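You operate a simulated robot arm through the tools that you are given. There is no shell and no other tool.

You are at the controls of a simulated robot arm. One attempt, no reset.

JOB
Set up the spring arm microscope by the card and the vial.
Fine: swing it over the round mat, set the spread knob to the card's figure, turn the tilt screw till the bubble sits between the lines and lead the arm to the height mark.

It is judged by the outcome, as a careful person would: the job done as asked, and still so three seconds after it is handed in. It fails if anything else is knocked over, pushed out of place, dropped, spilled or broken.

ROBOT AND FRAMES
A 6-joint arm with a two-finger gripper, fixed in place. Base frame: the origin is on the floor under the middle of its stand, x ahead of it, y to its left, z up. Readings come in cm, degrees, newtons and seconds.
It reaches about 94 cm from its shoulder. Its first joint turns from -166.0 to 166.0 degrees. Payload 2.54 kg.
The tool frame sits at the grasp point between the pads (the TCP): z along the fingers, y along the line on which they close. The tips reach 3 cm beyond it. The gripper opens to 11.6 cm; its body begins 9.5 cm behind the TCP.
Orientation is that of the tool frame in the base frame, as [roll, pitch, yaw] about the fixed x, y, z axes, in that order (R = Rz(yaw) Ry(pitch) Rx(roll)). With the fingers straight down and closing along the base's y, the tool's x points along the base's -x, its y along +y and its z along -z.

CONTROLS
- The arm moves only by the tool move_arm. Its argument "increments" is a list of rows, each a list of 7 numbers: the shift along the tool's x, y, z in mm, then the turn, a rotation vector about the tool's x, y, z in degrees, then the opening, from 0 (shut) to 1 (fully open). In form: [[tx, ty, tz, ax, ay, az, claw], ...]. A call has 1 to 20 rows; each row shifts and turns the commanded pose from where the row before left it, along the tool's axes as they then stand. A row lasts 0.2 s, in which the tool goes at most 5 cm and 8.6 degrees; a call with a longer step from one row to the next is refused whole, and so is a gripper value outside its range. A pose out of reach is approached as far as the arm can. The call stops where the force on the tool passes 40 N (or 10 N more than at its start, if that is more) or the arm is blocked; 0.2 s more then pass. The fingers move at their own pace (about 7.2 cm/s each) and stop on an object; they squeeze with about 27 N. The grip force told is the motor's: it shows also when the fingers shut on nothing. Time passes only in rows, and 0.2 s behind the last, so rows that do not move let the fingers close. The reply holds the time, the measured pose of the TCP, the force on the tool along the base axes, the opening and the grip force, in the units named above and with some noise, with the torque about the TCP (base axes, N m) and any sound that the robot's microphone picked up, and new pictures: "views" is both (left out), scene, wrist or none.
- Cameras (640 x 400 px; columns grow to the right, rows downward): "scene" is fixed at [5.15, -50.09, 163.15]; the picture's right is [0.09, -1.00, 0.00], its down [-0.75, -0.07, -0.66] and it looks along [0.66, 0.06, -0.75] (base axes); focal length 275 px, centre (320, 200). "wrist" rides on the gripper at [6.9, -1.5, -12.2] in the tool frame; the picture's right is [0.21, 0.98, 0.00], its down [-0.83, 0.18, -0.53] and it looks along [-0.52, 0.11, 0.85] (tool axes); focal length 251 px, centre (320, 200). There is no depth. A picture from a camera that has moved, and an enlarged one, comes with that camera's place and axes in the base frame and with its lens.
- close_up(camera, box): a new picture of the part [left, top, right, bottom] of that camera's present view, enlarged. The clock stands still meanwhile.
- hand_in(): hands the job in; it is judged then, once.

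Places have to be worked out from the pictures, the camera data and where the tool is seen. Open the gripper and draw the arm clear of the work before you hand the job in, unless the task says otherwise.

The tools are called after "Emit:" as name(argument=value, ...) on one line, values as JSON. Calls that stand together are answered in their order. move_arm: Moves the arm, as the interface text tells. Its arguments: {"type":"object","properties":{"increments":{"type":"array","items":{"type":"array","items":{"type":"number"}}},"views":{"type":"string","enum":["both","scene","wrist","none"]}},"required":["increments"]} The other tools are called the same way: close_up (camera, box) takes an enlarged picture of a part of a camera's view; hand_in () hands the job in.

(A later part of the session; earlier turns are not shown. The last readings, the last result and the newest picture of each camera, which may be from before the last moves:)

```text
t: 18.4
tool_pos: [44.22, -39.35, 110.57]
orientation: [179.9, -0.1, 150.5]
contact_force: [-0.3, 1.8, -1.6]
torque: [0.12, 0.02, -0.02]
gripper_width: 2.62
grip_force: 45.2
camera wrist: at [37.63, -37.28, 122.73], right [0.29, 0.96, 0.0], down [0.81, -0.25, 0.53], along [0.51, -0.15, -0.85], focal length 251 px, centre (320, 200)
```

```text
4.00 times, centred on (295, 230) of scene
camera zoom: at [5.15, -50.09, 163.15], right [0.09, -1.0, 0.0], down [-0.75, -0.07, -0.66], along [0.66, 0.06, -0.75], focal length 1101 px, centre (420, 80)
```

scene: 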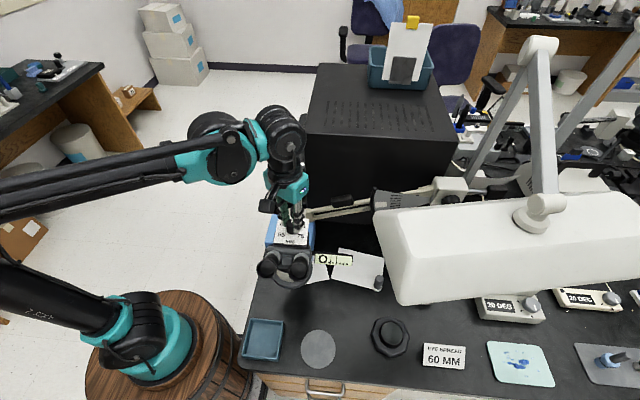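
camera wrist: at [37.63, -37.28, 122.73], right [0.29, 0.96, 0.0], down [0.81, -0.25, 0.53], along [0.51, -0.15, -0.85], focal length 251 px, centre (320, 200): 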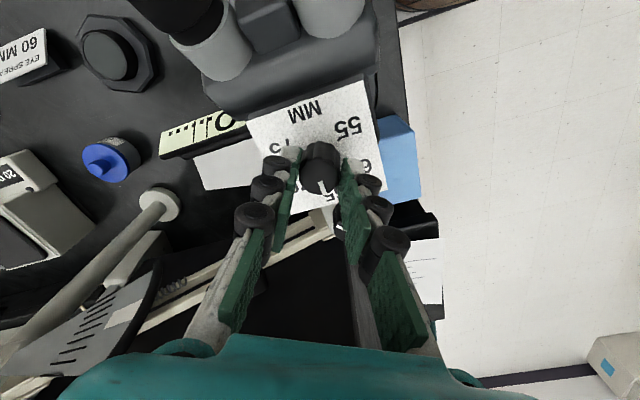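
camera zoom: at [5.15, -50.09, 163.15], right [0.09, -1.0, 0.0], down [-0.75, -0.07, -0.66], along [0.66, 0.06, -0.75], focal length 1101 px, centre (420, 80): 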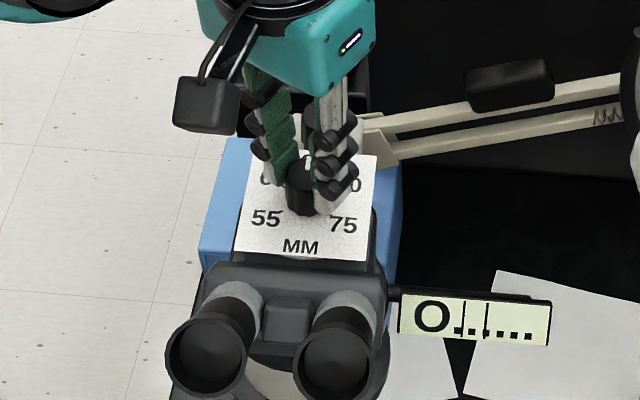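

The knob is held (2.6 cm wide, small forces). I turn it counter-clockwise (tool −z) by 29° first and check.

Emit:
move_arm(increments=[[0, 0, 0, 0, 0, -5, 0.1], [0, 0, 0, 0, 0, -6, 0.1], [0, 0, 0, 0, 0, -6, 0.1], [0, 0, 0, 0, 0, -6, 0.1], [0, 0, 0, 0, 0, -6, 0.1]])

Emit:
close_up(camera="wrist", box=[200, 80, 440, 260])

Emit:
close_up(camera="scene", box=[240, 180, 350, 280])

```text
t: 19.6
tool_pos: [44.18, -39.2, 110.77]
orientation: [179.9, 0.0, 179.6]
contact_force: [-3.1, 8.3, -1.7]
torque: [0.29, -0.87, -0.07]
gripper_width: 2.61
grip_force: 44.9
camera wrist: at [37.47, -40.83, 122.74], right [-0.21, 0.98, 0.0], down [0.83, 0.17, 0.53], along [0.52, 0.11, -0.85], focal length 251 px, centre (320, 200)
```

scene: 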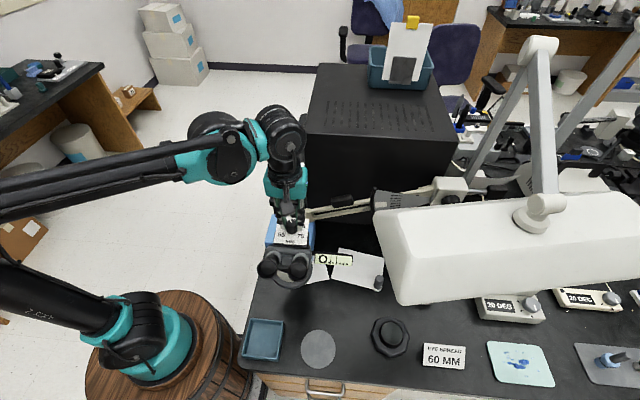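
wrist: 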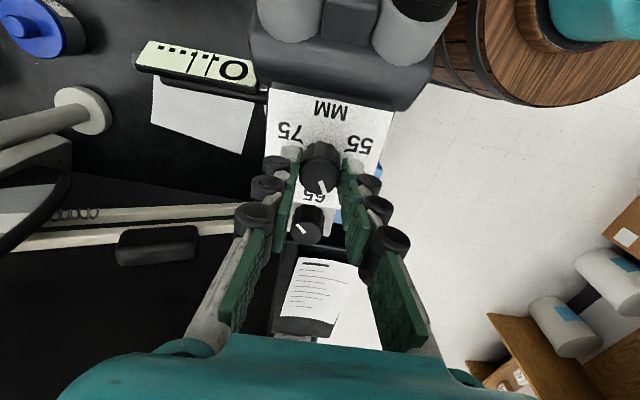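

```text
2.22 times, centred on (320, 170) of wrist
camera zoom: at [37.47, -40.83, 122.74], right [-0.21, 0.98, 0.0], down [0.83, 0.17, 0.53], along [0.52, 0.11, -0.85], focal length 559 px, centre (320, 267)
```

zoom: 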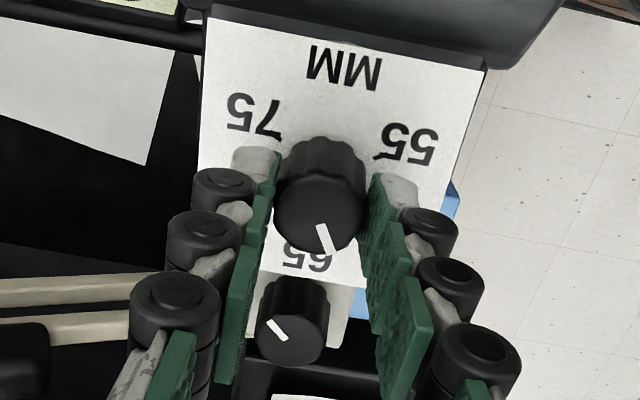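

```text
4.00 times, centred on (295, 230) of scene
camera zoom: at [5.15, -50.09, 163.15], right [0.09, -1.0, 0.0], down [-0.75, -0.07, -0.66], along [0.66, 0.06, -0.75], focal length 1101 px, centre (420, 80)
```

zoom: 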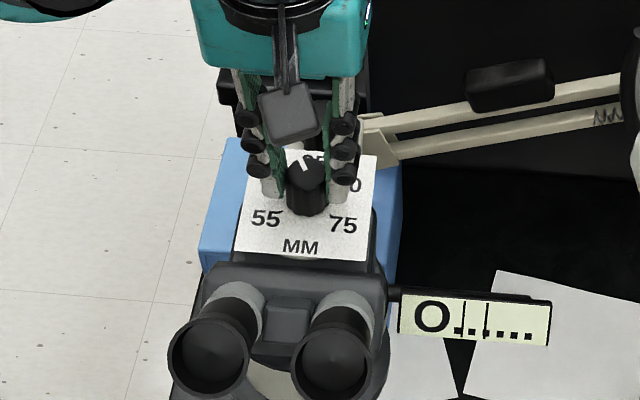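

The knob turns with the fingers, about half way toward 60. I continue the other 29°.

Emit:
move_arm(increments=[[0, 0, 0, 0, 0, -6, 0.1], [0, 0, 0, 0, 0, -6, 0.1], [0, 0, 0, 0, 0, -6, 0.1], [0, 0, 0, 0, 0, -6, 0.1], [0, 0, 0, 0, 0, -5, 0.1]])

Emit:
close_up(camera="wrist", box=[200, 80, 440, 260])

Emit:
close_up(camera="scene", box=[240, 180, 350, 280])

```text
t: 20.8
tool_pos: [44.27, -39.27, 110.57]
orientation: [180.0, 0.0, -151.4]
contact_force: [-5.8, 12.4, -3.1]
torque: [0.87, -0.71, -0.07]
gripper_width: 2.62
grip_force: 44.6
camera wrist: at [39.11, -44.0, 122.69], right [-0.66, 0.75, 0.0], down [0.64, 0.55, 0.53], along [0.4, 0.35, -0.85], focal length 251 px, centre (320, 200)
```

scene: 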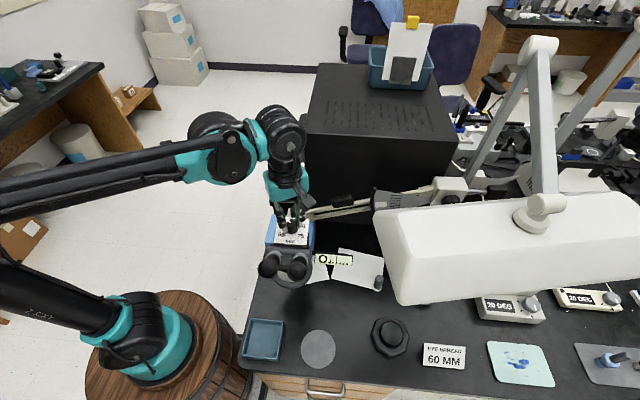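
wrist: 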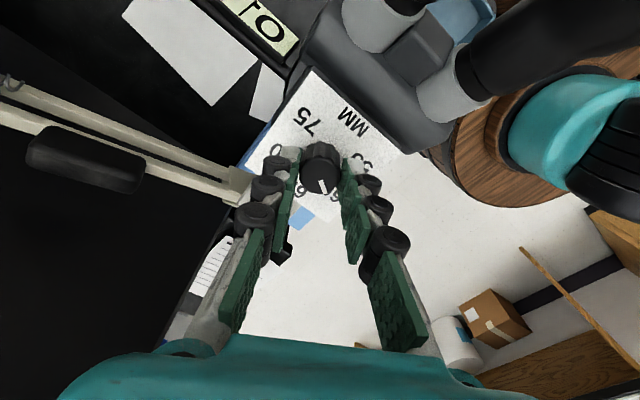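

```text
2.22 times, centred on (320, 170) of wrist
camera zoom: at [39.11, -44.0, 122.69], right [-0.66, 0.75, 0.0], down [0.64, 0.55, 0.53], along [0.4, 0.35, -0.85], focal length 559 px, centre (320, 267)
```

zoom: 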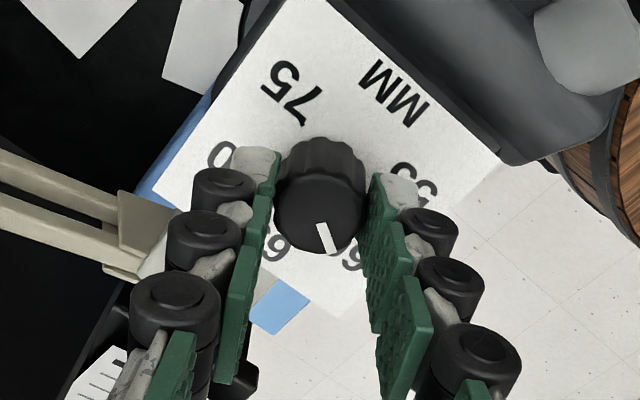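

```text
4.00 times, centred on (295, 230) of scene
camera zoom: at [5.15, -50.09, 163.15], right [0.09, -1.0, 0.0], down [-0.75, -0.07, -0.66], along [0.66, 0.06, -0.75], focal length 1101 px, centre (420, 80)
```

zoom: 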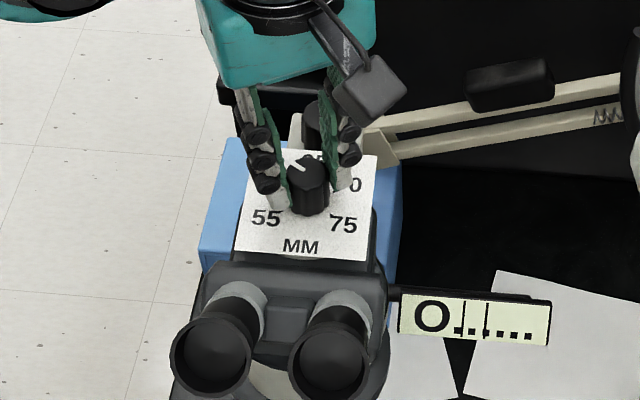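

The pointer now aims up-left near 60. I open the fingers, rise, and look from above.

Emit:
move_arm(increments=[[0, 0, 0, 0, 0, 0, 0.3], [0, 0, 0, 0, 0, 0, 0.5], [0, 0, -20, 0, 0, 0, 0.5], [0, 0, -40, 0, 0, 0, 0.6], [0, 0, -40, 0, 0, 0, 0.8]])

Emit:
close_up(camera="wrist", box=[230, 80, 410, 220])

Emit:
close_up(camera="scene", box=[240, 180, 350, 280])

```text
t: 22.0
tool_pos: [44.33, -39.25, 120.55]
orientation: [179.8, 0.1, -151.5]
contact_force: [-0.5, -0.7, 0.4]
torque: [-0.01, -0.02, 0.01]
gripper_width: 9.28
grip_force: 0.1
camera wrist: at [39.03, -43.98, 132.63], right [-0.65, 0.76, 0.0], down [0.64, 0.55, 0.53], along [0.4, 0.35, -0.85], focal length 251 px, centre (320, 200)
```

scene: 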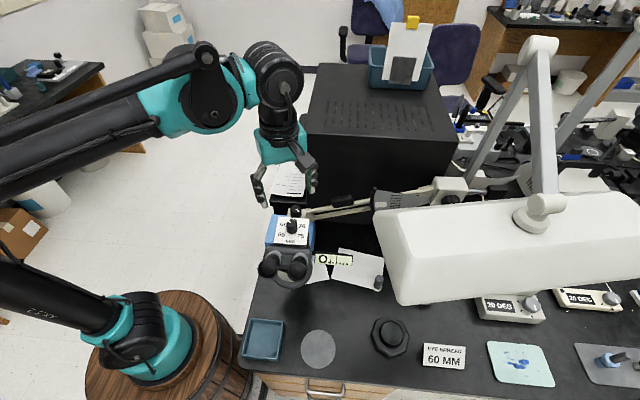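
wrist: 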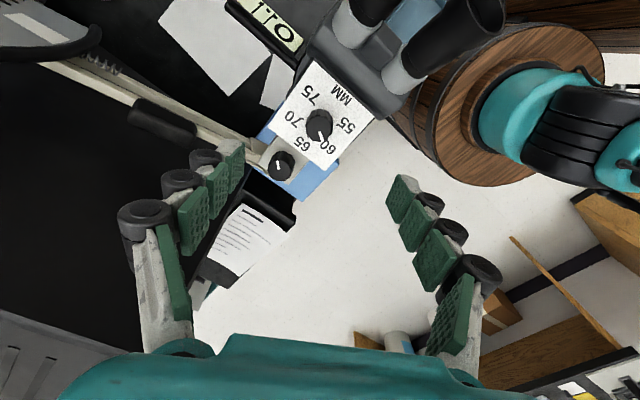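

```text
2.86 times, centred on (320, 150) of wrist
camera zoom: at [39.03, -43.98, 132.63], right [-0.65, 0.76, 0.0], down [0.64, 0.55, 0.53], along [0.4, 0.35, -0.85], focal length 718 px, centre (320, 343)
```

zoom: 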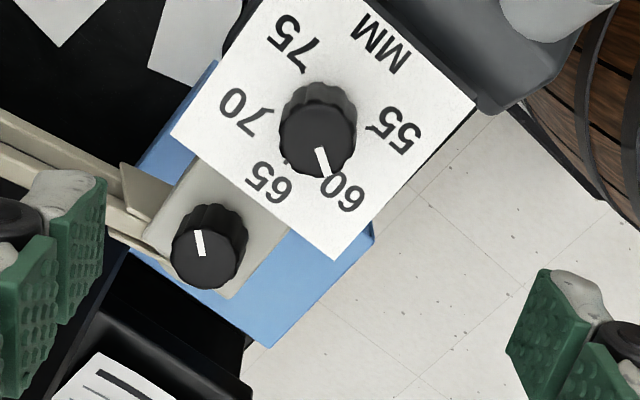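

```text
4.00 times, centred on (295, 230) of scene
camera zoom: at [5.15, -50.09, 163.15], right [0.09, -1.0, 0.0], down [-0.75, -0.07, -0.66], along [0.66, 0.06, -0.75], focal length 1101 px, centre (420, 80)
```

zoom: 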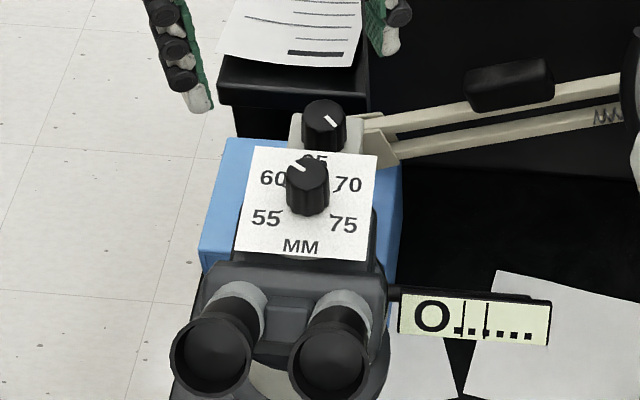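

The pointer is near 60; I zoom tightly to measure any remaining error.

Emit:
close_up(camera="wrist", box=[285, 90, 355, 150])

Emit:
close_up(camera="scene", box=[275, 205, 315, 240])

```text
6.67 times, centred on (320, 120) of wrist
camera zoom: at [39.03, -43.98, 132.63], right [-0.65, 0.76, 0.0], down [0.64, 0.55, 0.53], along [0.4, 0.35, -0.85], focal length 1676 px, centre (320, 733)
```

zoom: 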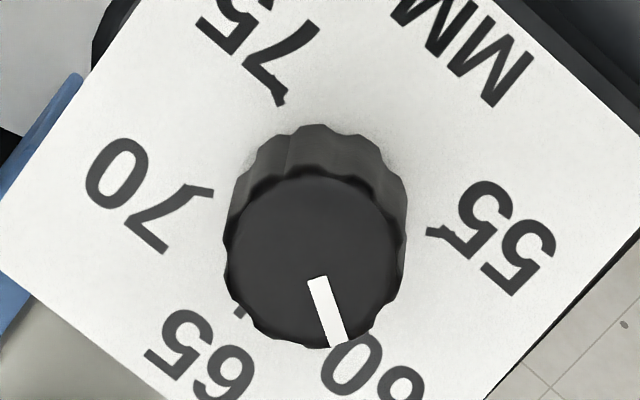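

```text
11.43 times, centred on (295, 222) of scene
camera zoom: at [5.15, -50.09, 163.15], right [0.09, -1.0, 0.0], down [-0.75, -0.07, -0.66], along [0.66, 0.06, -0.75], focal length 3146 px, centre (606, -57)
```

zoom: 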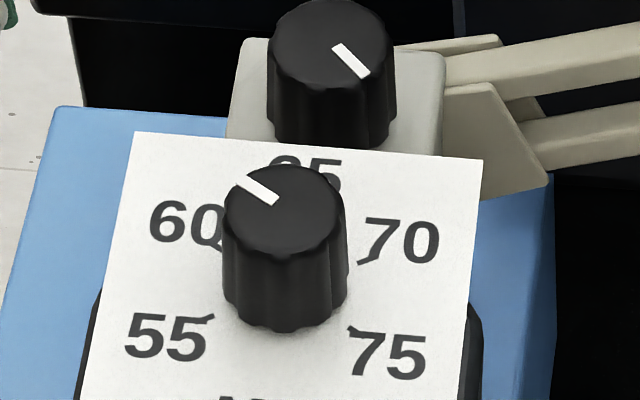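

Spread measures within a degree or two of the 60 tick from both cameras. Next I go above the rear knob (≈[52.35,-38.95,104.6]) with the fingers closing along y.

Emit:
move_arm(increments=[[0, 0, 0, 0, 0, 7.1, 0.5], [0, 0, 0, 0, 0, 7.1, 0.5], [0, 0, 0, 0, 0, 7.1, 0.5], [0, 0, 0, 0, 0, 7.2, 0.5], [-40, 1.5, 20, 0, 0, 0, 0.5], [-40, 1.5, 30, 0, 0, 0, 0.5], [0, 0, 15, 0, 0, 0, 0.5]])

Emit:
close_up(camera="wrist", box=[200, 60, 440, 240])

Emit:
close_up(camera="scene", box=[240, 160, 360, 270])

```text
t: 23.6
tool_pos: [52.21, -39.12, 113.89]
orientation: [179.9, 0.0, 179.9]
contact_force: [0.1, -0.2, 0.1]
torque: [0.01, -0.03, -0.01]
gripper_width: 5.81
grip_force: 0.0
camera wrist: at [45.48, -40.65, 126.02], right [-0.21, 0.98, 0.0], down [0.83, 0.18, 0.53], along [0.52, 0.12, -0.85], focal length 251 px, centre (320, 200)
```

scene: 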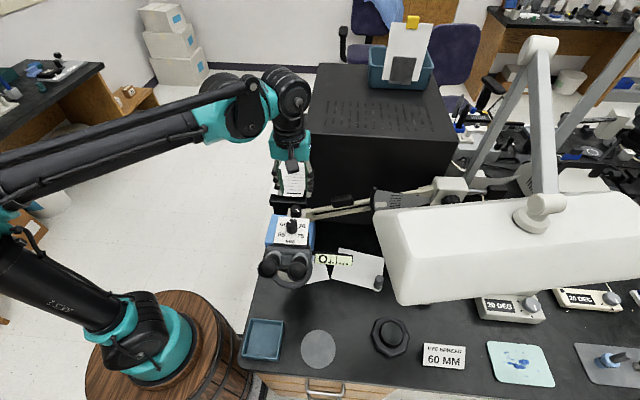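
wrist: 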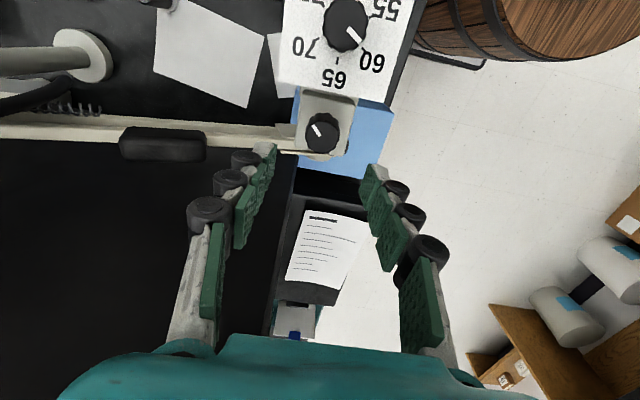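

```text
2.22 times, centred on (320, 150) of wrist
camera zoom: at [45.48, -40.65, 126.02], right [-0.21, 0.98, 0.0], down [0.83, 0.18, 0.53], along [0.52, 0.12, -0.85], focal length 559 px, centre (320, 311)
```

zoom: 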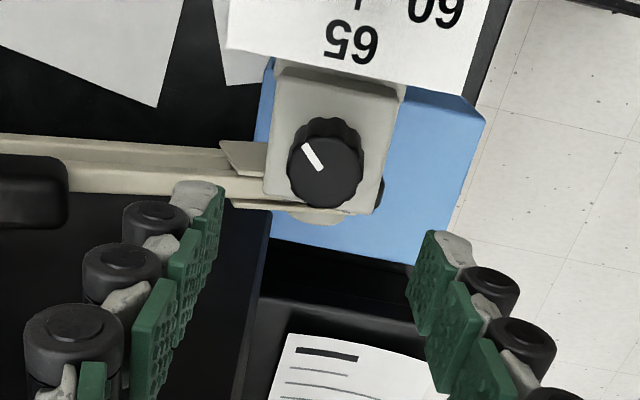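

```text
3.64 times, centred on (300, 215) of scene
camera zoom: at [5.15, -50.09, 163.15], right [0.09, -1.0, 0.0], down [-0.75, -0.07, -0.66], along [0.66, 0.06, -0.75], focal length 1001 px, centre (393, 146)
```

zoom: 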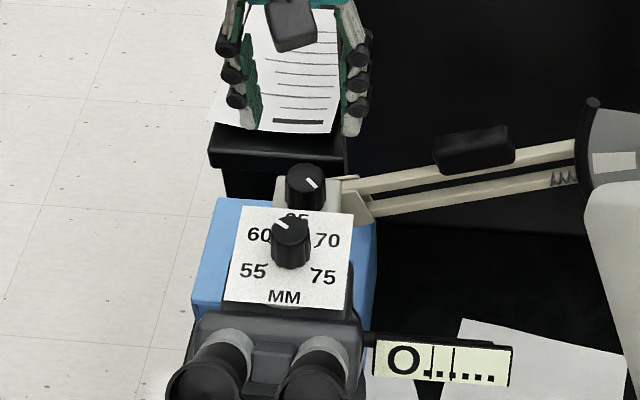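

Rear knob centre measures [52.3,-38.85]. I descend over it in stages, stopping with the tips at z≈103 so they clear the mount top and arm bars.

Emit:
move_arm(increments=[[-1, 2.7, 30, 0, 0, 0, 0.45], [0, 0, 25, 0, 0, 0, 0.45], [0, 0, 12, 0, 0, 0, 0.45], [0, 0, 8, 0, 0, 0, 0.45]])

Emit:
close_up(camera="wrist", box=[200, 80, 440, 260])

Emit:
close_up(camera="scene", box=[260, 170, 340, 240])

```text
t: 24.6
tool_pos: [52.25, -38.83, 106.56]
orientation: [179.7, -0.1, 180.0]
contact_force: [0.2, 0.1, 0.2]
torque: [0.02, -0.02, -0.02]
gripper_width: 5.21
grip_force: 0.0
camera wrist: at [45.62, -40.39, 118.66], right [-0.21, 0.98, 0.0], down [0.83, 0.18, 0.53], along [0.52, 0.12, -0.85], focal length 251 px, centre (320, 200)
```

scene: 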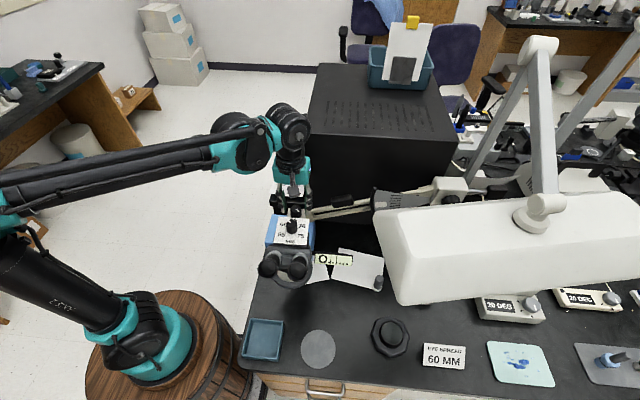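
wrist: 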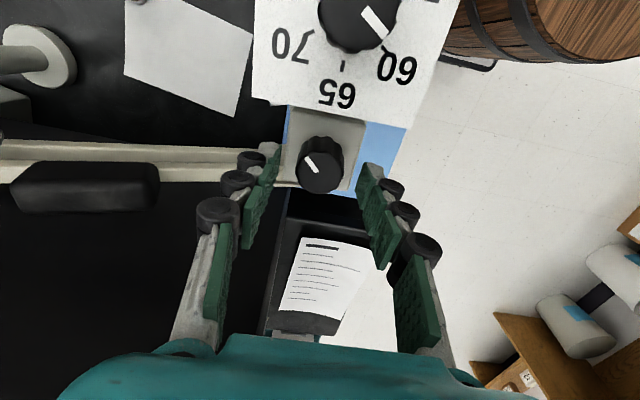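

```text
2.22 times, centred on (320, 170) of wrist
camera zoom: at [45.62, -40.39, 118.66], right [-0.21, 0.98, 0.0], down [0.83, 0.18, 0.53], along [0.52, 0.12, -0.85], focal length 559 px, centre (320, 267)
```

zoom: 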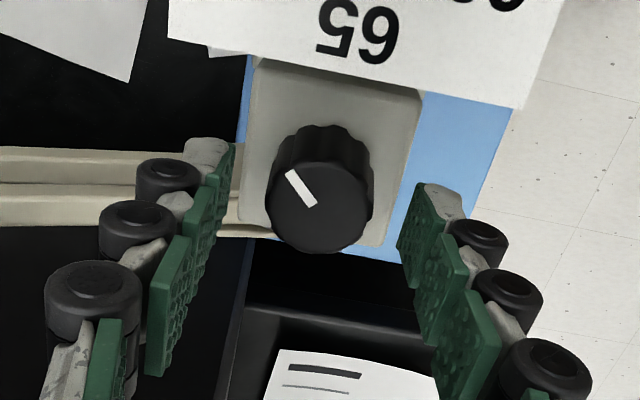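

```text
5.71 times, centred on (300, 205) of scene
camera zoom: at [5.15, -50.09, 163.15], right [0.09, -1.0, 0.0], down [-0.75, -0.07, -0.66], along [0.66, 0.06, -0.75], focal length 1573 px, centre (434, 171)
```

zoom: 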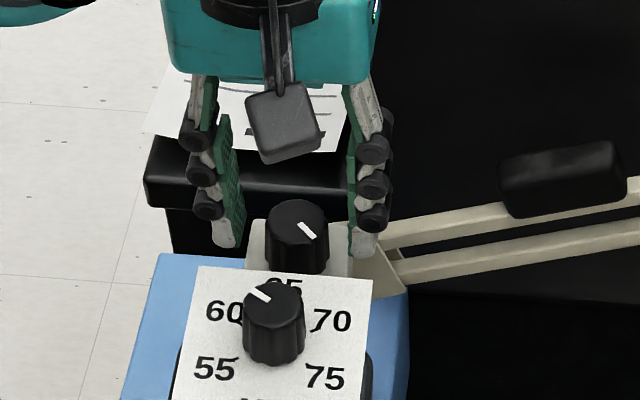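

No contact and well centred. I lower 4 mm and close on the rear knob.

Emit:
move_arm(increments=[[0, 0, 5, 0, 0, 0, 0.45], [0, 0, 0, 0, 0, 0, 0.3], [0, 0, 0, 0, 0, 0, 0.15], [0, 0, 0, 0, 0, 0, 0.1], [0, 0, 0, 0, 0, 0, 0.1]])

Emit:
close_up(camera="wrist", box=[200, 80, 440, 260])

Emit:
close_up(camera="scene", box=[240, 180, 370, 290])

```text
t: 25.8
tool_pos: [52.41, -38.81, 106.05]
orientation: [179.9, -0.1, 180.0]
contact_force: [-0.7, 0.0, -0.5]
torque: [0.16, -0.01, -0.01]
gripper_width: 2.96
grip_force: 45.2
camera wrist: at [45.58, -40.39, 118.16], right [-0.21, 0.98, 0.0], down [0.83, 0.18, 0.53], along [0.52, 0.12, -0.85], focal length 251 px, centre (320, 200)
```

scene: 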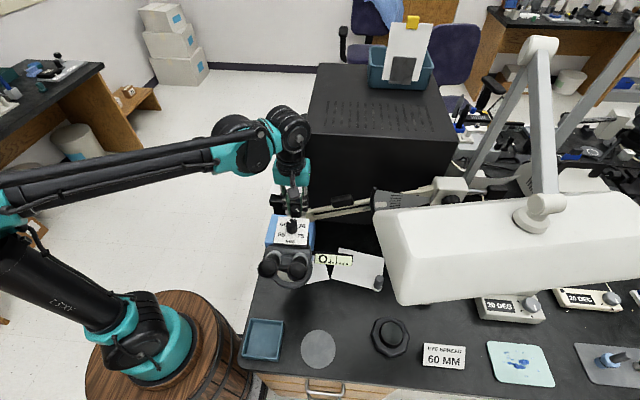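
wrist: 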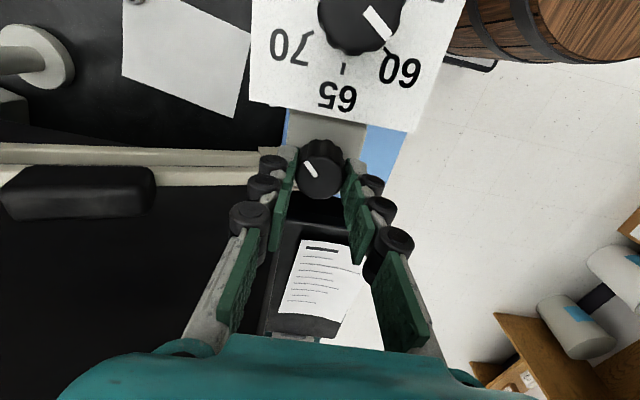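

```text
2.22 times, centred on (320, 170) of wrist
camera zoom: at [45.58, -40.39, 118.16], right [-0.21, 0.98, 0.0], down [0.83, 0.18, 0.53], along [0.52, 0.12, -0.85], focal length 559 px, centre (320, 267)
```

zoom: 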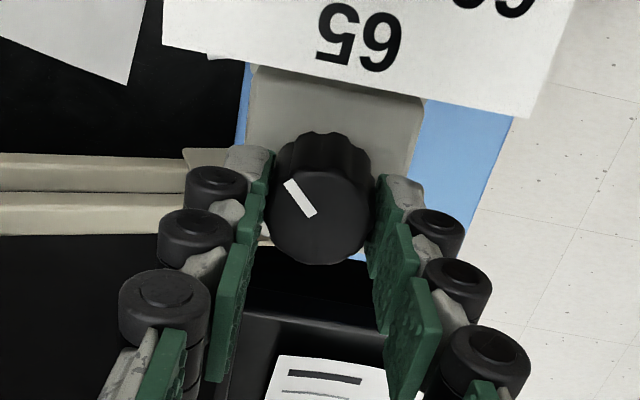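

```text
3.64 times, centred on (305, 235) of scene
camera zoom: at [5.15, -50.09, 163.15], right [0.09, -1.0, 0.0], down [-0.75, -0.07, -0.66], along [0.66, 0.06, -0.75], focal length 1001 px, centre (374, 73)
```

zoom: 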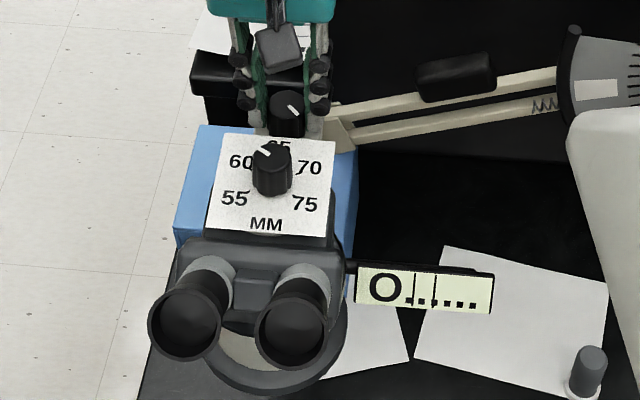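

The rear knob is held. I turn it 24° clockwise as a trial and watch the bubble in the vial.

Emit:
move_arm(increments=[[0, 0, 0, 0, 0, 6, 0.1], [0, 0, 0, 0, 0, 6, 0.1], [0, 0, 0, 0, 0, 6, 0.1], [0, 0, 0, 0, 0, 6, 0.1], [0, 0, 0, 0, 0, 0, 0.1]])

Emit:
close_up(camera="scene", box=[240, 180, 370, 290])

Emit:
close_up(camera="wrist", box=[200, 80, 440, 260])

```text
t: 27.0
tool_pos: [52.39, -38.93, 106.1]
orientation: [179.9, -0.1, 155.9]
contact_force: [2.9, -17.8, 7.1]
torque: [0.06, 0.39, 0.12]
gripper_width: 2.99
grip_force: 45.3
camera wrist: at [45.52, -37.53, 118.24], right [0.2, 0.98, 0.0], down [0.83, -0.17, 0.53], along [0.52, -0.11, -0.85], focal length 251 px, centre (320, 200)
```

scene: 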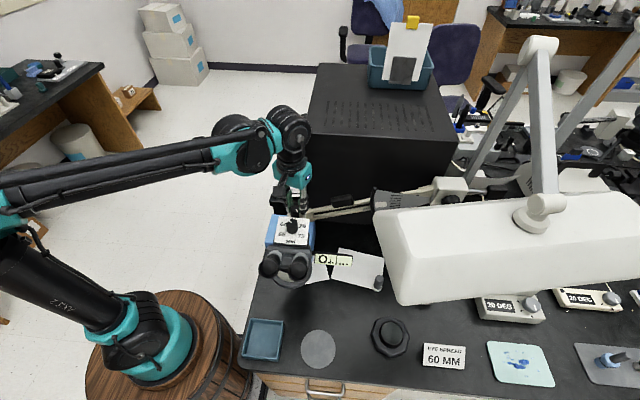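
wrist: 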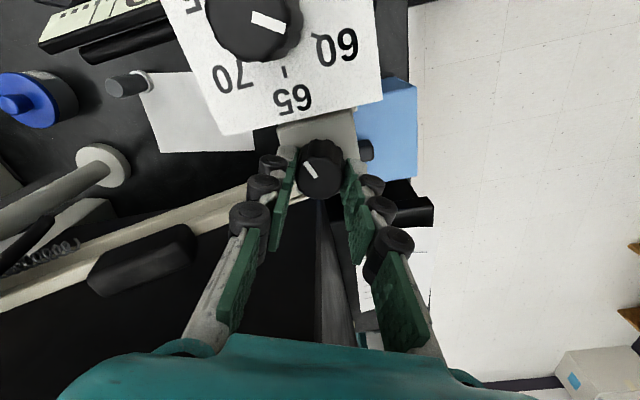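

```text
3.64 times, centred on (305, 235) of scene
camera zoom: at [5.15, -50.09, 163.15], right [0.09, -1.0, 0.0], down [-0.75, -0.07, -0.66], along [0.66, 0.06, -0.75], focal length 1001 px, centre (374, 73)
```

zoom: 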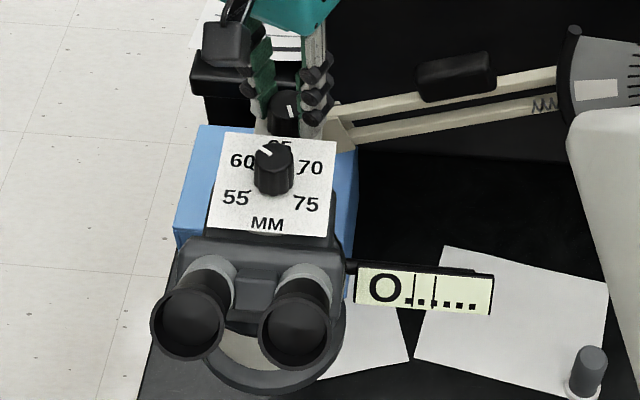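

```text
2.22 times, centred on (320, 170) of wrist
camera zoom: at [45.52, -37.53, 118.24], right [0.2, 0.98, 0.0], down [0.83, -0.17, 0.53], along [0.52, -0.11, -0.85], focal length 559 px, centre (320, 267)
```

zoom: 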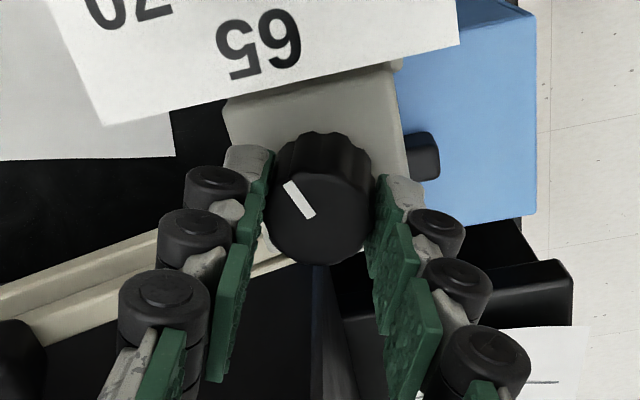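

The bubble barely moved, if at all. I zoom on the vial for a fine reading before turning further.

Emit:
close_up(camera="scene", box=[308, 245, 360, 280])

```text
11.43 times, centred on (334, 262) of scene
camera zoom: at [5.15, -50.09, 163.15], right [0.09, -1.0, 0.0], down [-0.75, -0.07, -0.66], along [0.66, 0.06, -0.75], focal length 3146 px, centre (160, -514)
```

zoom: 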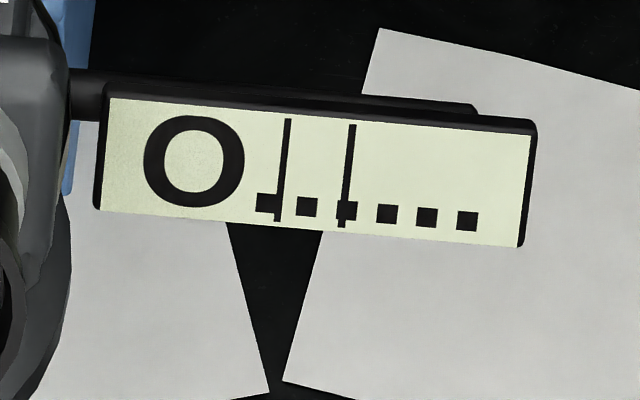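

The vial reads like "O......" with the two lines at the centre position, so the bubble is at (or past) its left stop and needs about three places to the right. I continue clockwise another 36°, easing the sideways force.

Emit:
move_arm(increments=[[-0.8, -1.8, 0, 0, 0, 0, 0.1], [0, 0, 0, 0, 0, 6, 0.1], [0, 0, 0, 0, 0, 6, 0.1], [0, 0, 0, 0, 0, 6, 0.1], [0, 0, 0, 0, 0, 6, 0.1], [0, 0, 0, 0, 0, 6, 0.1], [0, 0, 0, 0, 0, 6, 0.1]])

Emit:
close_up(camera="scene", box=[240, 180, 370, 290])

Emit:
close_up(camera="wrist", box=[200, 80, 440, 260])

```text
t: 28.6
tool_pos: [52.29, -39.14, 106.12]
orientation: [-180.0, 0.0, 119.9]
contact_force: [0.3, -16.6, 5.5]
torque: [0.16, 0.53, 0.11]
gripper_width: 2.98
grip_force: 45.1
camera wrist: at [47.72, -33.91, 118.2], right [0.74, 0.67, 0.0], down [0.57, -0.63, 0.53], along [0.36, -0.39, -0.85], focal length 251 px, centre (320, 200)
```

scene: 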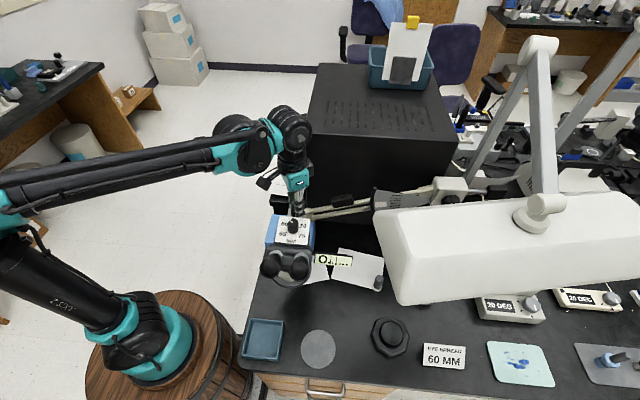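
wrist: 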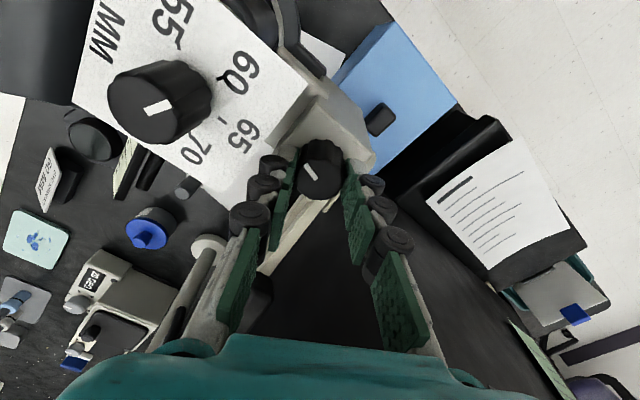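

```text
3.64 times, centred on (305, 235) of scene
camera zoom: at [5.15, -50.09, 163.15], right [0.09, -1.0, 0.0], down [-0.75, -0.07, -0.66], along [0.66, 0.06, -0.75], focal length 1001 px, centre (374, 73)
```

zoom: 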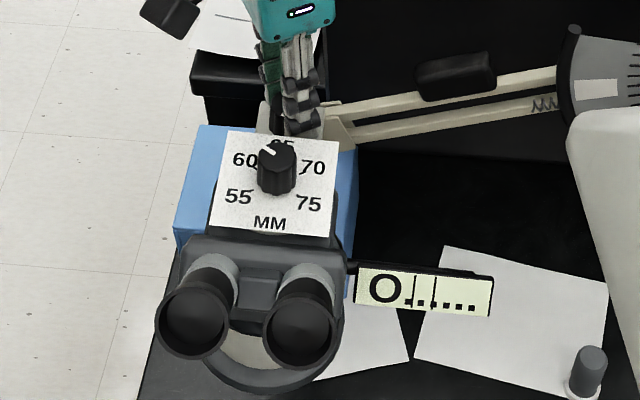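

```text
2.22 times, centred on (320, 170) of wrist
camera zoom: at [47.72, -33.91, 118.2], right [0.74, 0.67, 0.0], down [0.57, -0.63, 0.53], along [0.36, -0.39, -0.85], focal length 559 px, centre (320, 267)
```

zoom: 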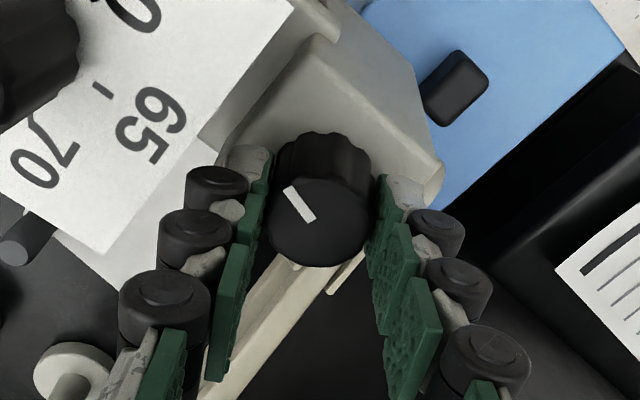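

The head has shifted slightly (eyepieces moved right), so the knob does act on the head. I compare the vial closely with the former picture.

Emit:
close_up(camera="scene", box=[308, 245, 360, 280])

Emit:
close_up(camera="scene", box=[250, 215, 330, 290])

```text
11.43 times, centred on (334, 262) of scene
camera zoom: at [5.15, -50.09, 163.15], right [0.09, -1.0, 0.0], down [-0.75, -0.07, -0.66], along [0.66, 0.06, -0.75], focal length 3146 px, centre (160, -514)
```

zoom: 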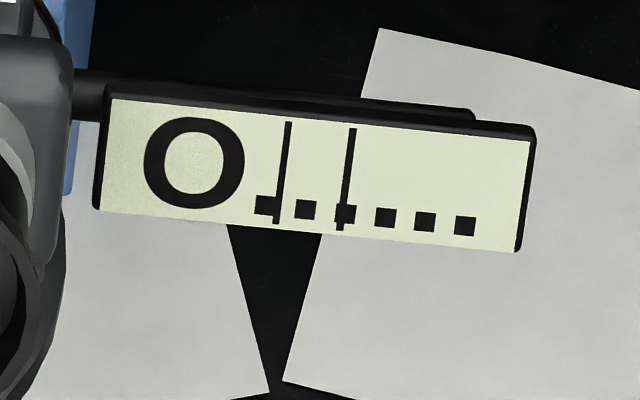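

```text
5.33 times, centred on (290, 252) of scene
camera zoom: at [5.15, -50.09, 163.15], right [0.09, -1.0, 0.0], down [-0.75, -0.07, -0.66], along [0.66, 0.06, -0.75], focal length 1468 px, centre (480, -80)
```

zoom: 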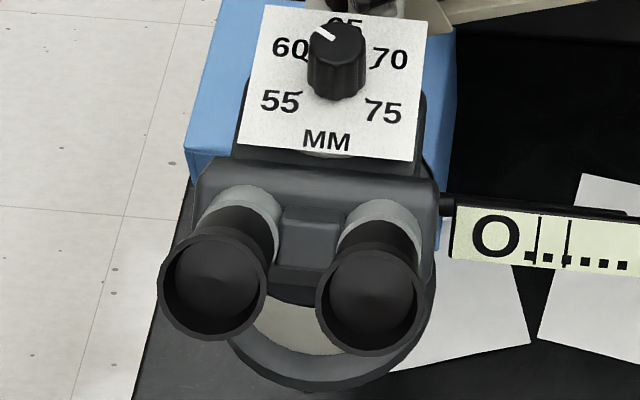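

The vial's far (−y) end went down, so clockwise is the wrong way; the knob must go counter-clockwise. I turn it back 66° and look again.

Emit:
move_arm(increments=[[0, 0, 0, 0, 0, -6, 0.1], [0, 0, 0, 0, 0, -6, 0.1], [0, 0, 0, 0, 0, -6, 0.1], [0, 0, 0, 0, 0, -6, 0.1], [0, 0, 0, 0, 0, -6, 0.1], [0, 0, 0, 0, 0, -6, 0.1], [0.8, 1.5, 0, 0, 0, -6, 0.1], [0, 0, 0, 0, 0, -6, 0.1], [0, 0, 0, 0, 0, -6, 0.1], [0, 0, 0, 0, 0, -6, 0.1], [0, 0, 0, 0, 0, -6, 0.1]])

Emit:
close_up(camera="scene", box=[308, 245, 360, 280])

Emit:
close_up(camera="wrist", box=[200, 80, 440, 260])

```text
t: 31.0
tool_pos: [52.29, -38.78, 106.08]
orientation: [179.7, 0.0, -173.8]
contact_force: [-1.1, 5.2, -0.8]
torque: [0.33, -1.11, -0.07]
gripper_width: 2.94
grip_force: 44.8
camera wrist: at [45.76, -41.07, 118.22], right [-0.32, 0.95, 0.0], down [0.8, 0.27, 0.53], along [0.51, 0.17, -0.85], focal length 251 px, centre (320, 200)
```

scene: 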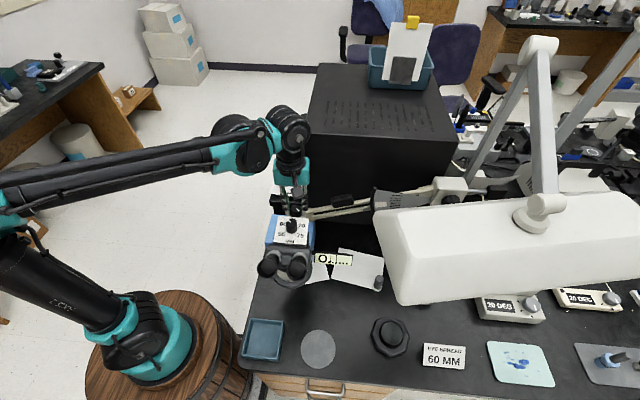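
wrist: 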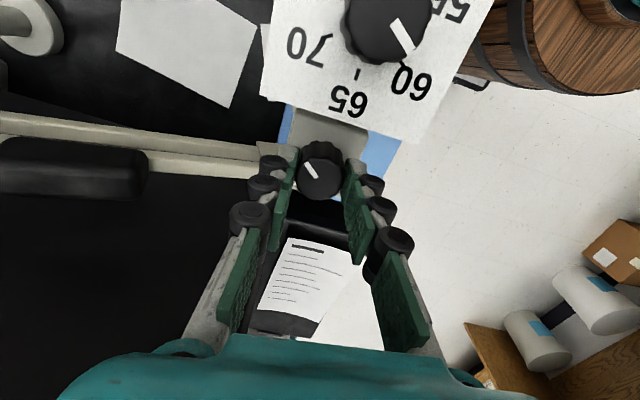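

```text
11.43 times, centred on (334, 262) of scene
camera zoom: at [5.15, -50.09, 163.15], right [0.09, -1.0, 0.0], down [-0.75, -0.07, -0.66], along [0.66, 0.06, -0.75], focal length 3146 px, centre (160, -514)
```

zoom: 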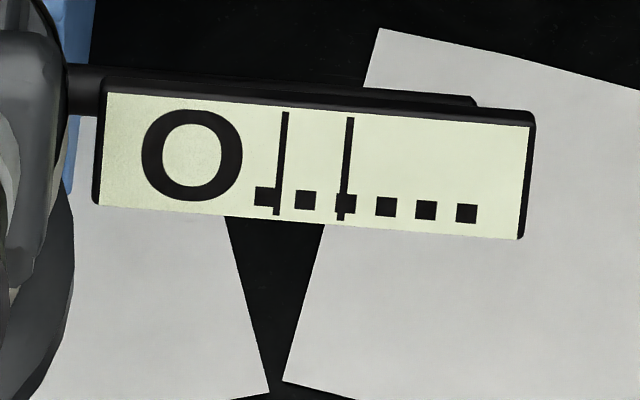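

```text
2.22 times, centred on (320, 170) of wrist
camera zoom: at [45.76, -41.07, 118.22], right [-0.32, 0.95, 0.0], down [0.8, 0.27, 0.53], along [0.51, 0.17, -0.85], focal length 559 px, centre (320, 267)
```

zoom: 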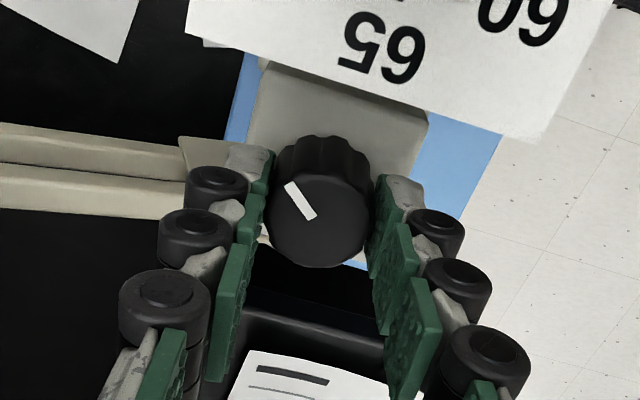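

The vial end rises as the knob turns counter-clockwise. I continue 54° more.

Emit:
move_arm(increments=[[0, 0, 0, 0, 0, -6, 0.1], [0, 0, 0, 0, 0, -6, 0.1], [0, 0, 0, 0, 0, -6, 0.1], [0, 0, 0, 0, 0, -6, 0.1], [0, 0, 0, 0, 0, -6, 0.1], [0, 0, 0, 0, 0, -6, 0.1], [0, 0, 0, 0, 0, -6, 0.1], [0, 0, 0, 0, 0, -6, 0.1], [0, 0, 0, 0, 0, -6, 0.1]])

Emit:
close_up(camera="scene", box=[308, 245, 360, 280])

Emit:
close_up(camera="wrist", box=[200, 80, 440, 260])

```text
t: 32.9
tool_pos: [52.32, -38.57, 106.06]
orientation: [179.8, 0.2, -125.8]
contact_force: [-1.6, 13.2, -5.4]
torque: [0.32, 0.28, 0.01]
gripper_width: 2.96
grip_force: 44.5
stopped in row 9: the force on the tool passed its limit at 40 N (the readings are from after the stop); the commanded pose is now the measured one
camera wrist: at [49.69, -45.19, 118.18], right [-0.92, 0.4, 0.0], down [0.34, 0.77, 0.54], along [0.21, 0.49, -0.84], focal length 251 px, centre (320, 200)
```

scene: 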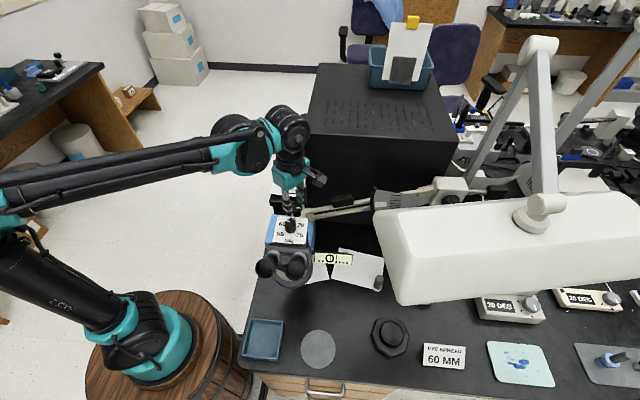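
wrist: 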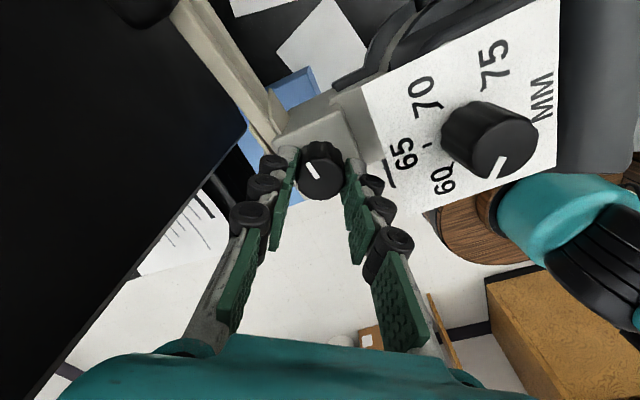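

```text
11.43 times, centred on (334, 262) of scene
camera zoom: at [5.15, -50.09, 163.15], right [0.09, -1.0, 0.0], down [-0.75, -0.07, -0.66], along [0.66, 0.06, -0.75], focal length 3146 px, centre (160, -514)
```

zoom: 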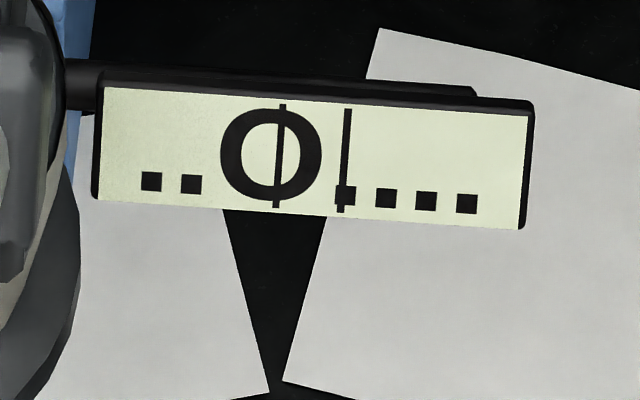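

```text
2.22 times, centred on (320, 170) of wrist
camera zoom: at [49.69, -45.19, 118.18], right [-0.92, 0.4, 0.0], down [0.34, 0.77, 0.54], along [0.21, 0.49, -0.84], focal length 559 px, centre (320, 267)
```

zoom: 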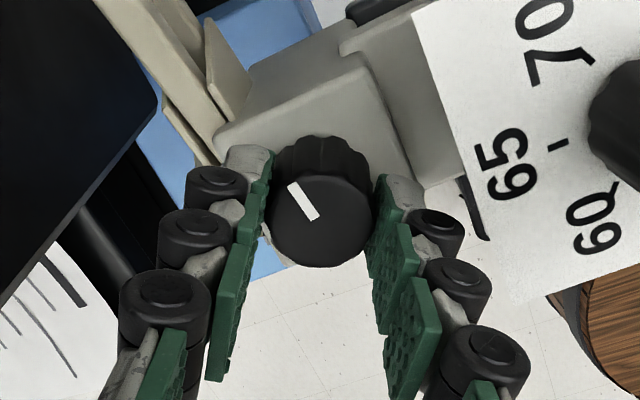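

The bubble jumped to the third place (". . O . . . ."); one more place is needed. The outer finger seems to have touched the card plate's edge (40 N stop), so I ease back 4°, open just a little, lift clear and regrip at a better angle.

Emit:
move_arm(increments=[[0, 0, 0, 0, 0, 4, 0.1], [0, 0, 0, 0, 0, 0, 0.29], [0, 0, 0, 0, 0, 0, 0.29], [0, 0, -15, 0, 0, 0, 0.29], [0, 0, -35, 0, 0, 0, 0.35], [0, 0, -20, 0, 0, 0, 0.45]])

Emit:
close_up(camera="scene", box=[240, 180, 370, 290])

Emit:
close_up(camera="wrist", box=[200, 80, 500, 260])

```text
t: 34.2
tool_pos: [52.33, -38.64, 113.22]
orientation: [179.8, 0.1, -129.9]
contact_force: [0.0, -0.7, -0.4]
torque: [0.02, 0.02, -0.01]
gripper_width: 5.2
grip_force: 0.1
camera wrist: at [49.2, -45.04, 125.33], right [-0.89, 0.46, 0.0], down [0.39, 0.75, 0.54], along [0.24, 0.48, -0.84], focal length 251 px, centre (320, 200)
```

scene: 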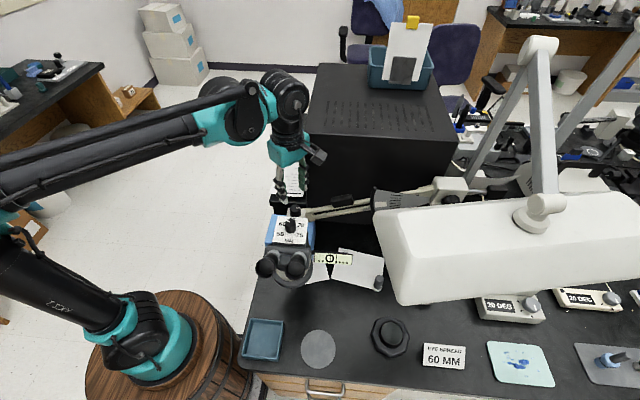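
wrist: 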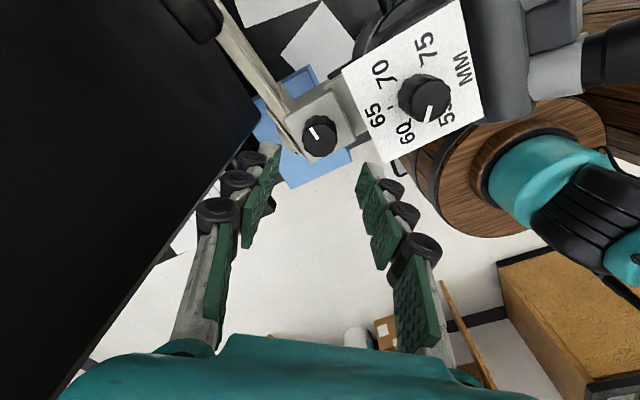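

```text
3.64 times, centred on (305, 235) of scene
camera zoom: at [5.15, -50.09, 163.15], right [0.09, -1.0, 0.0], down [-0.75, -0.07, -0.66], along [0.66, 0.06, -0.75], focal length 1001 px, centre (374, 73)
```

zoom: 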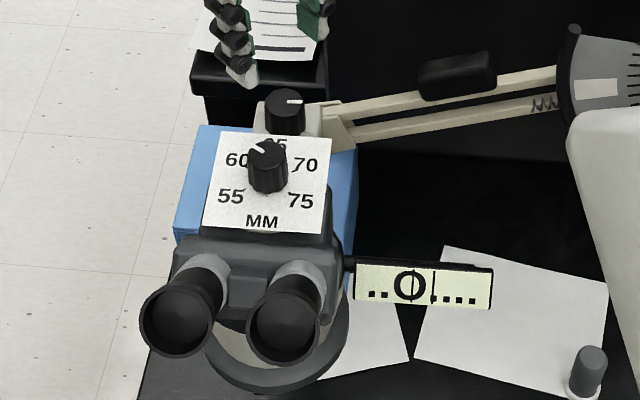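

```text
2.13 times, centred on (350, 170) of wrist
camera zoom: at [49.2, -45.04, 125.33], right [-0.89, 0.46, 0.0], down [0.39, 0.75, 0.54], along [0.24, 0.48, -0.84], focal length 536 px, centre (256, 264)
```

zoom: 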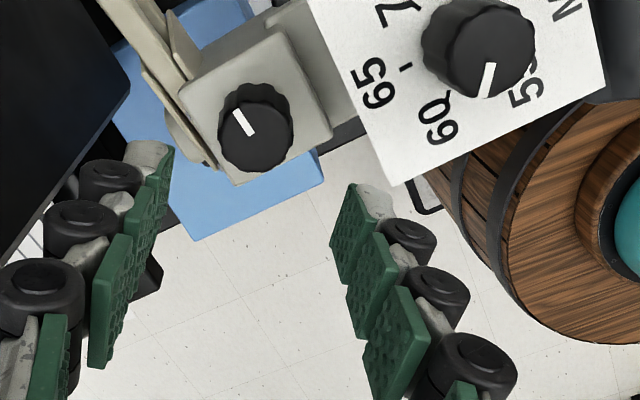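

The bubble shows ". . O . . . ." and the rear knob is still at [52.3,-38.7]. I turn the open gripper back 80° and regrip the knob.

Emit:
move_arm(increments=[[0, 0, 0, 0, 0, 8, 0.45], [0, 0, 0, 0, 0, 8, 0.45], [0, 0, 0, 0, 0, 8, 0.45], [0, 0, 0, 0, 0, 8, 0.45], [0, 0, 0, 0, 0, 8, 0.45], [0, 0, 0, 0, 0, 8, 0.45], [0, 0, 0, 0, 0, 8, 0.45], [0, 0, 0, 0, 0, 8, 0.45], [0, 0, 0, 0, 0, 8, 0.45], [0, 0, 0, 0, 0, 8, 0.45], [0, 0, 30, 0, 0, 0, 0.45], [0, 0, 25, 0, 0, 0, 0.45], [0, 0, 11, 0, 0, 0, 0.45], [0, 0, 4, 0, 0, 0, 0.45]])

Emit:
close_up(camera="wrist", box=[200, 80, 440, 260])

```text
t: 37.2
tool_pos: [52.32, -38.75, 106.23]
orientation: [179.9, -0.3, 150.1]
contact_force: [0.3, -0.1, 0.1]
torque: [0.02, 0.01, -0.01]
gripper_width: 5.21
grip_force: 0.1
camera wrist: at [45.76, -36.66, 118.3], right [0.3, 0.95, 0.0], down [0.81, -0.26, 0.53], along [0.51, -0.16, -0.85], focal length 251 px, centre (320, 200)
```

scene: 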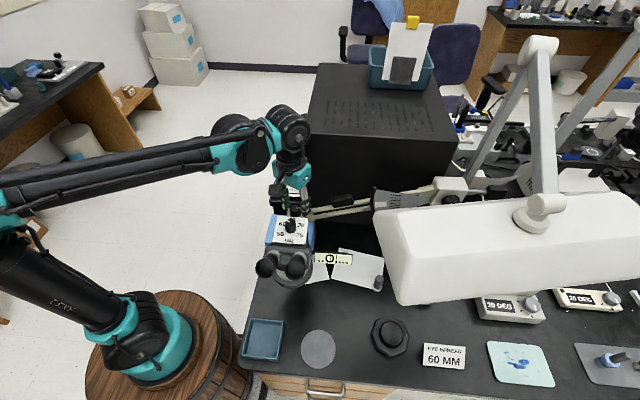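
wrist: 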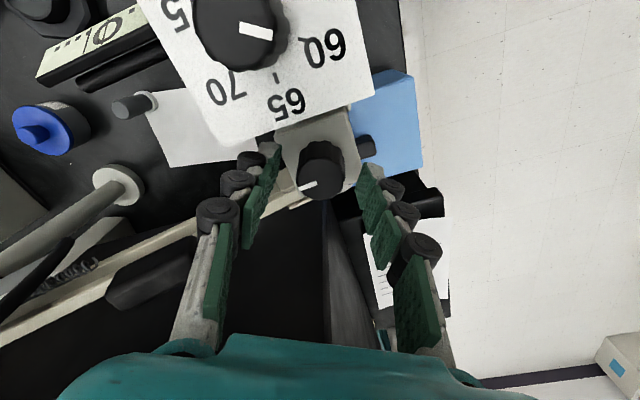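

```text
2.22 times, centred on (320, 170) of wrist
camera zoom: at [45.76, -36.66, 118.3], right [0.3, 0.95, 0.0], down [0.81, -0.26, 0.53], along [0.51, -0.16, -0.85], focal length 559 px, centre (320, 267)
```

zoom: 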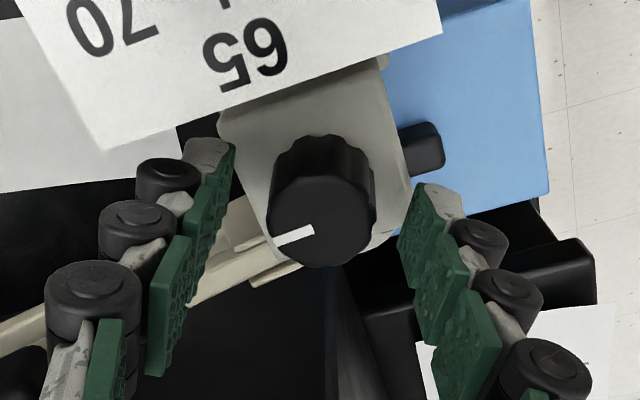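

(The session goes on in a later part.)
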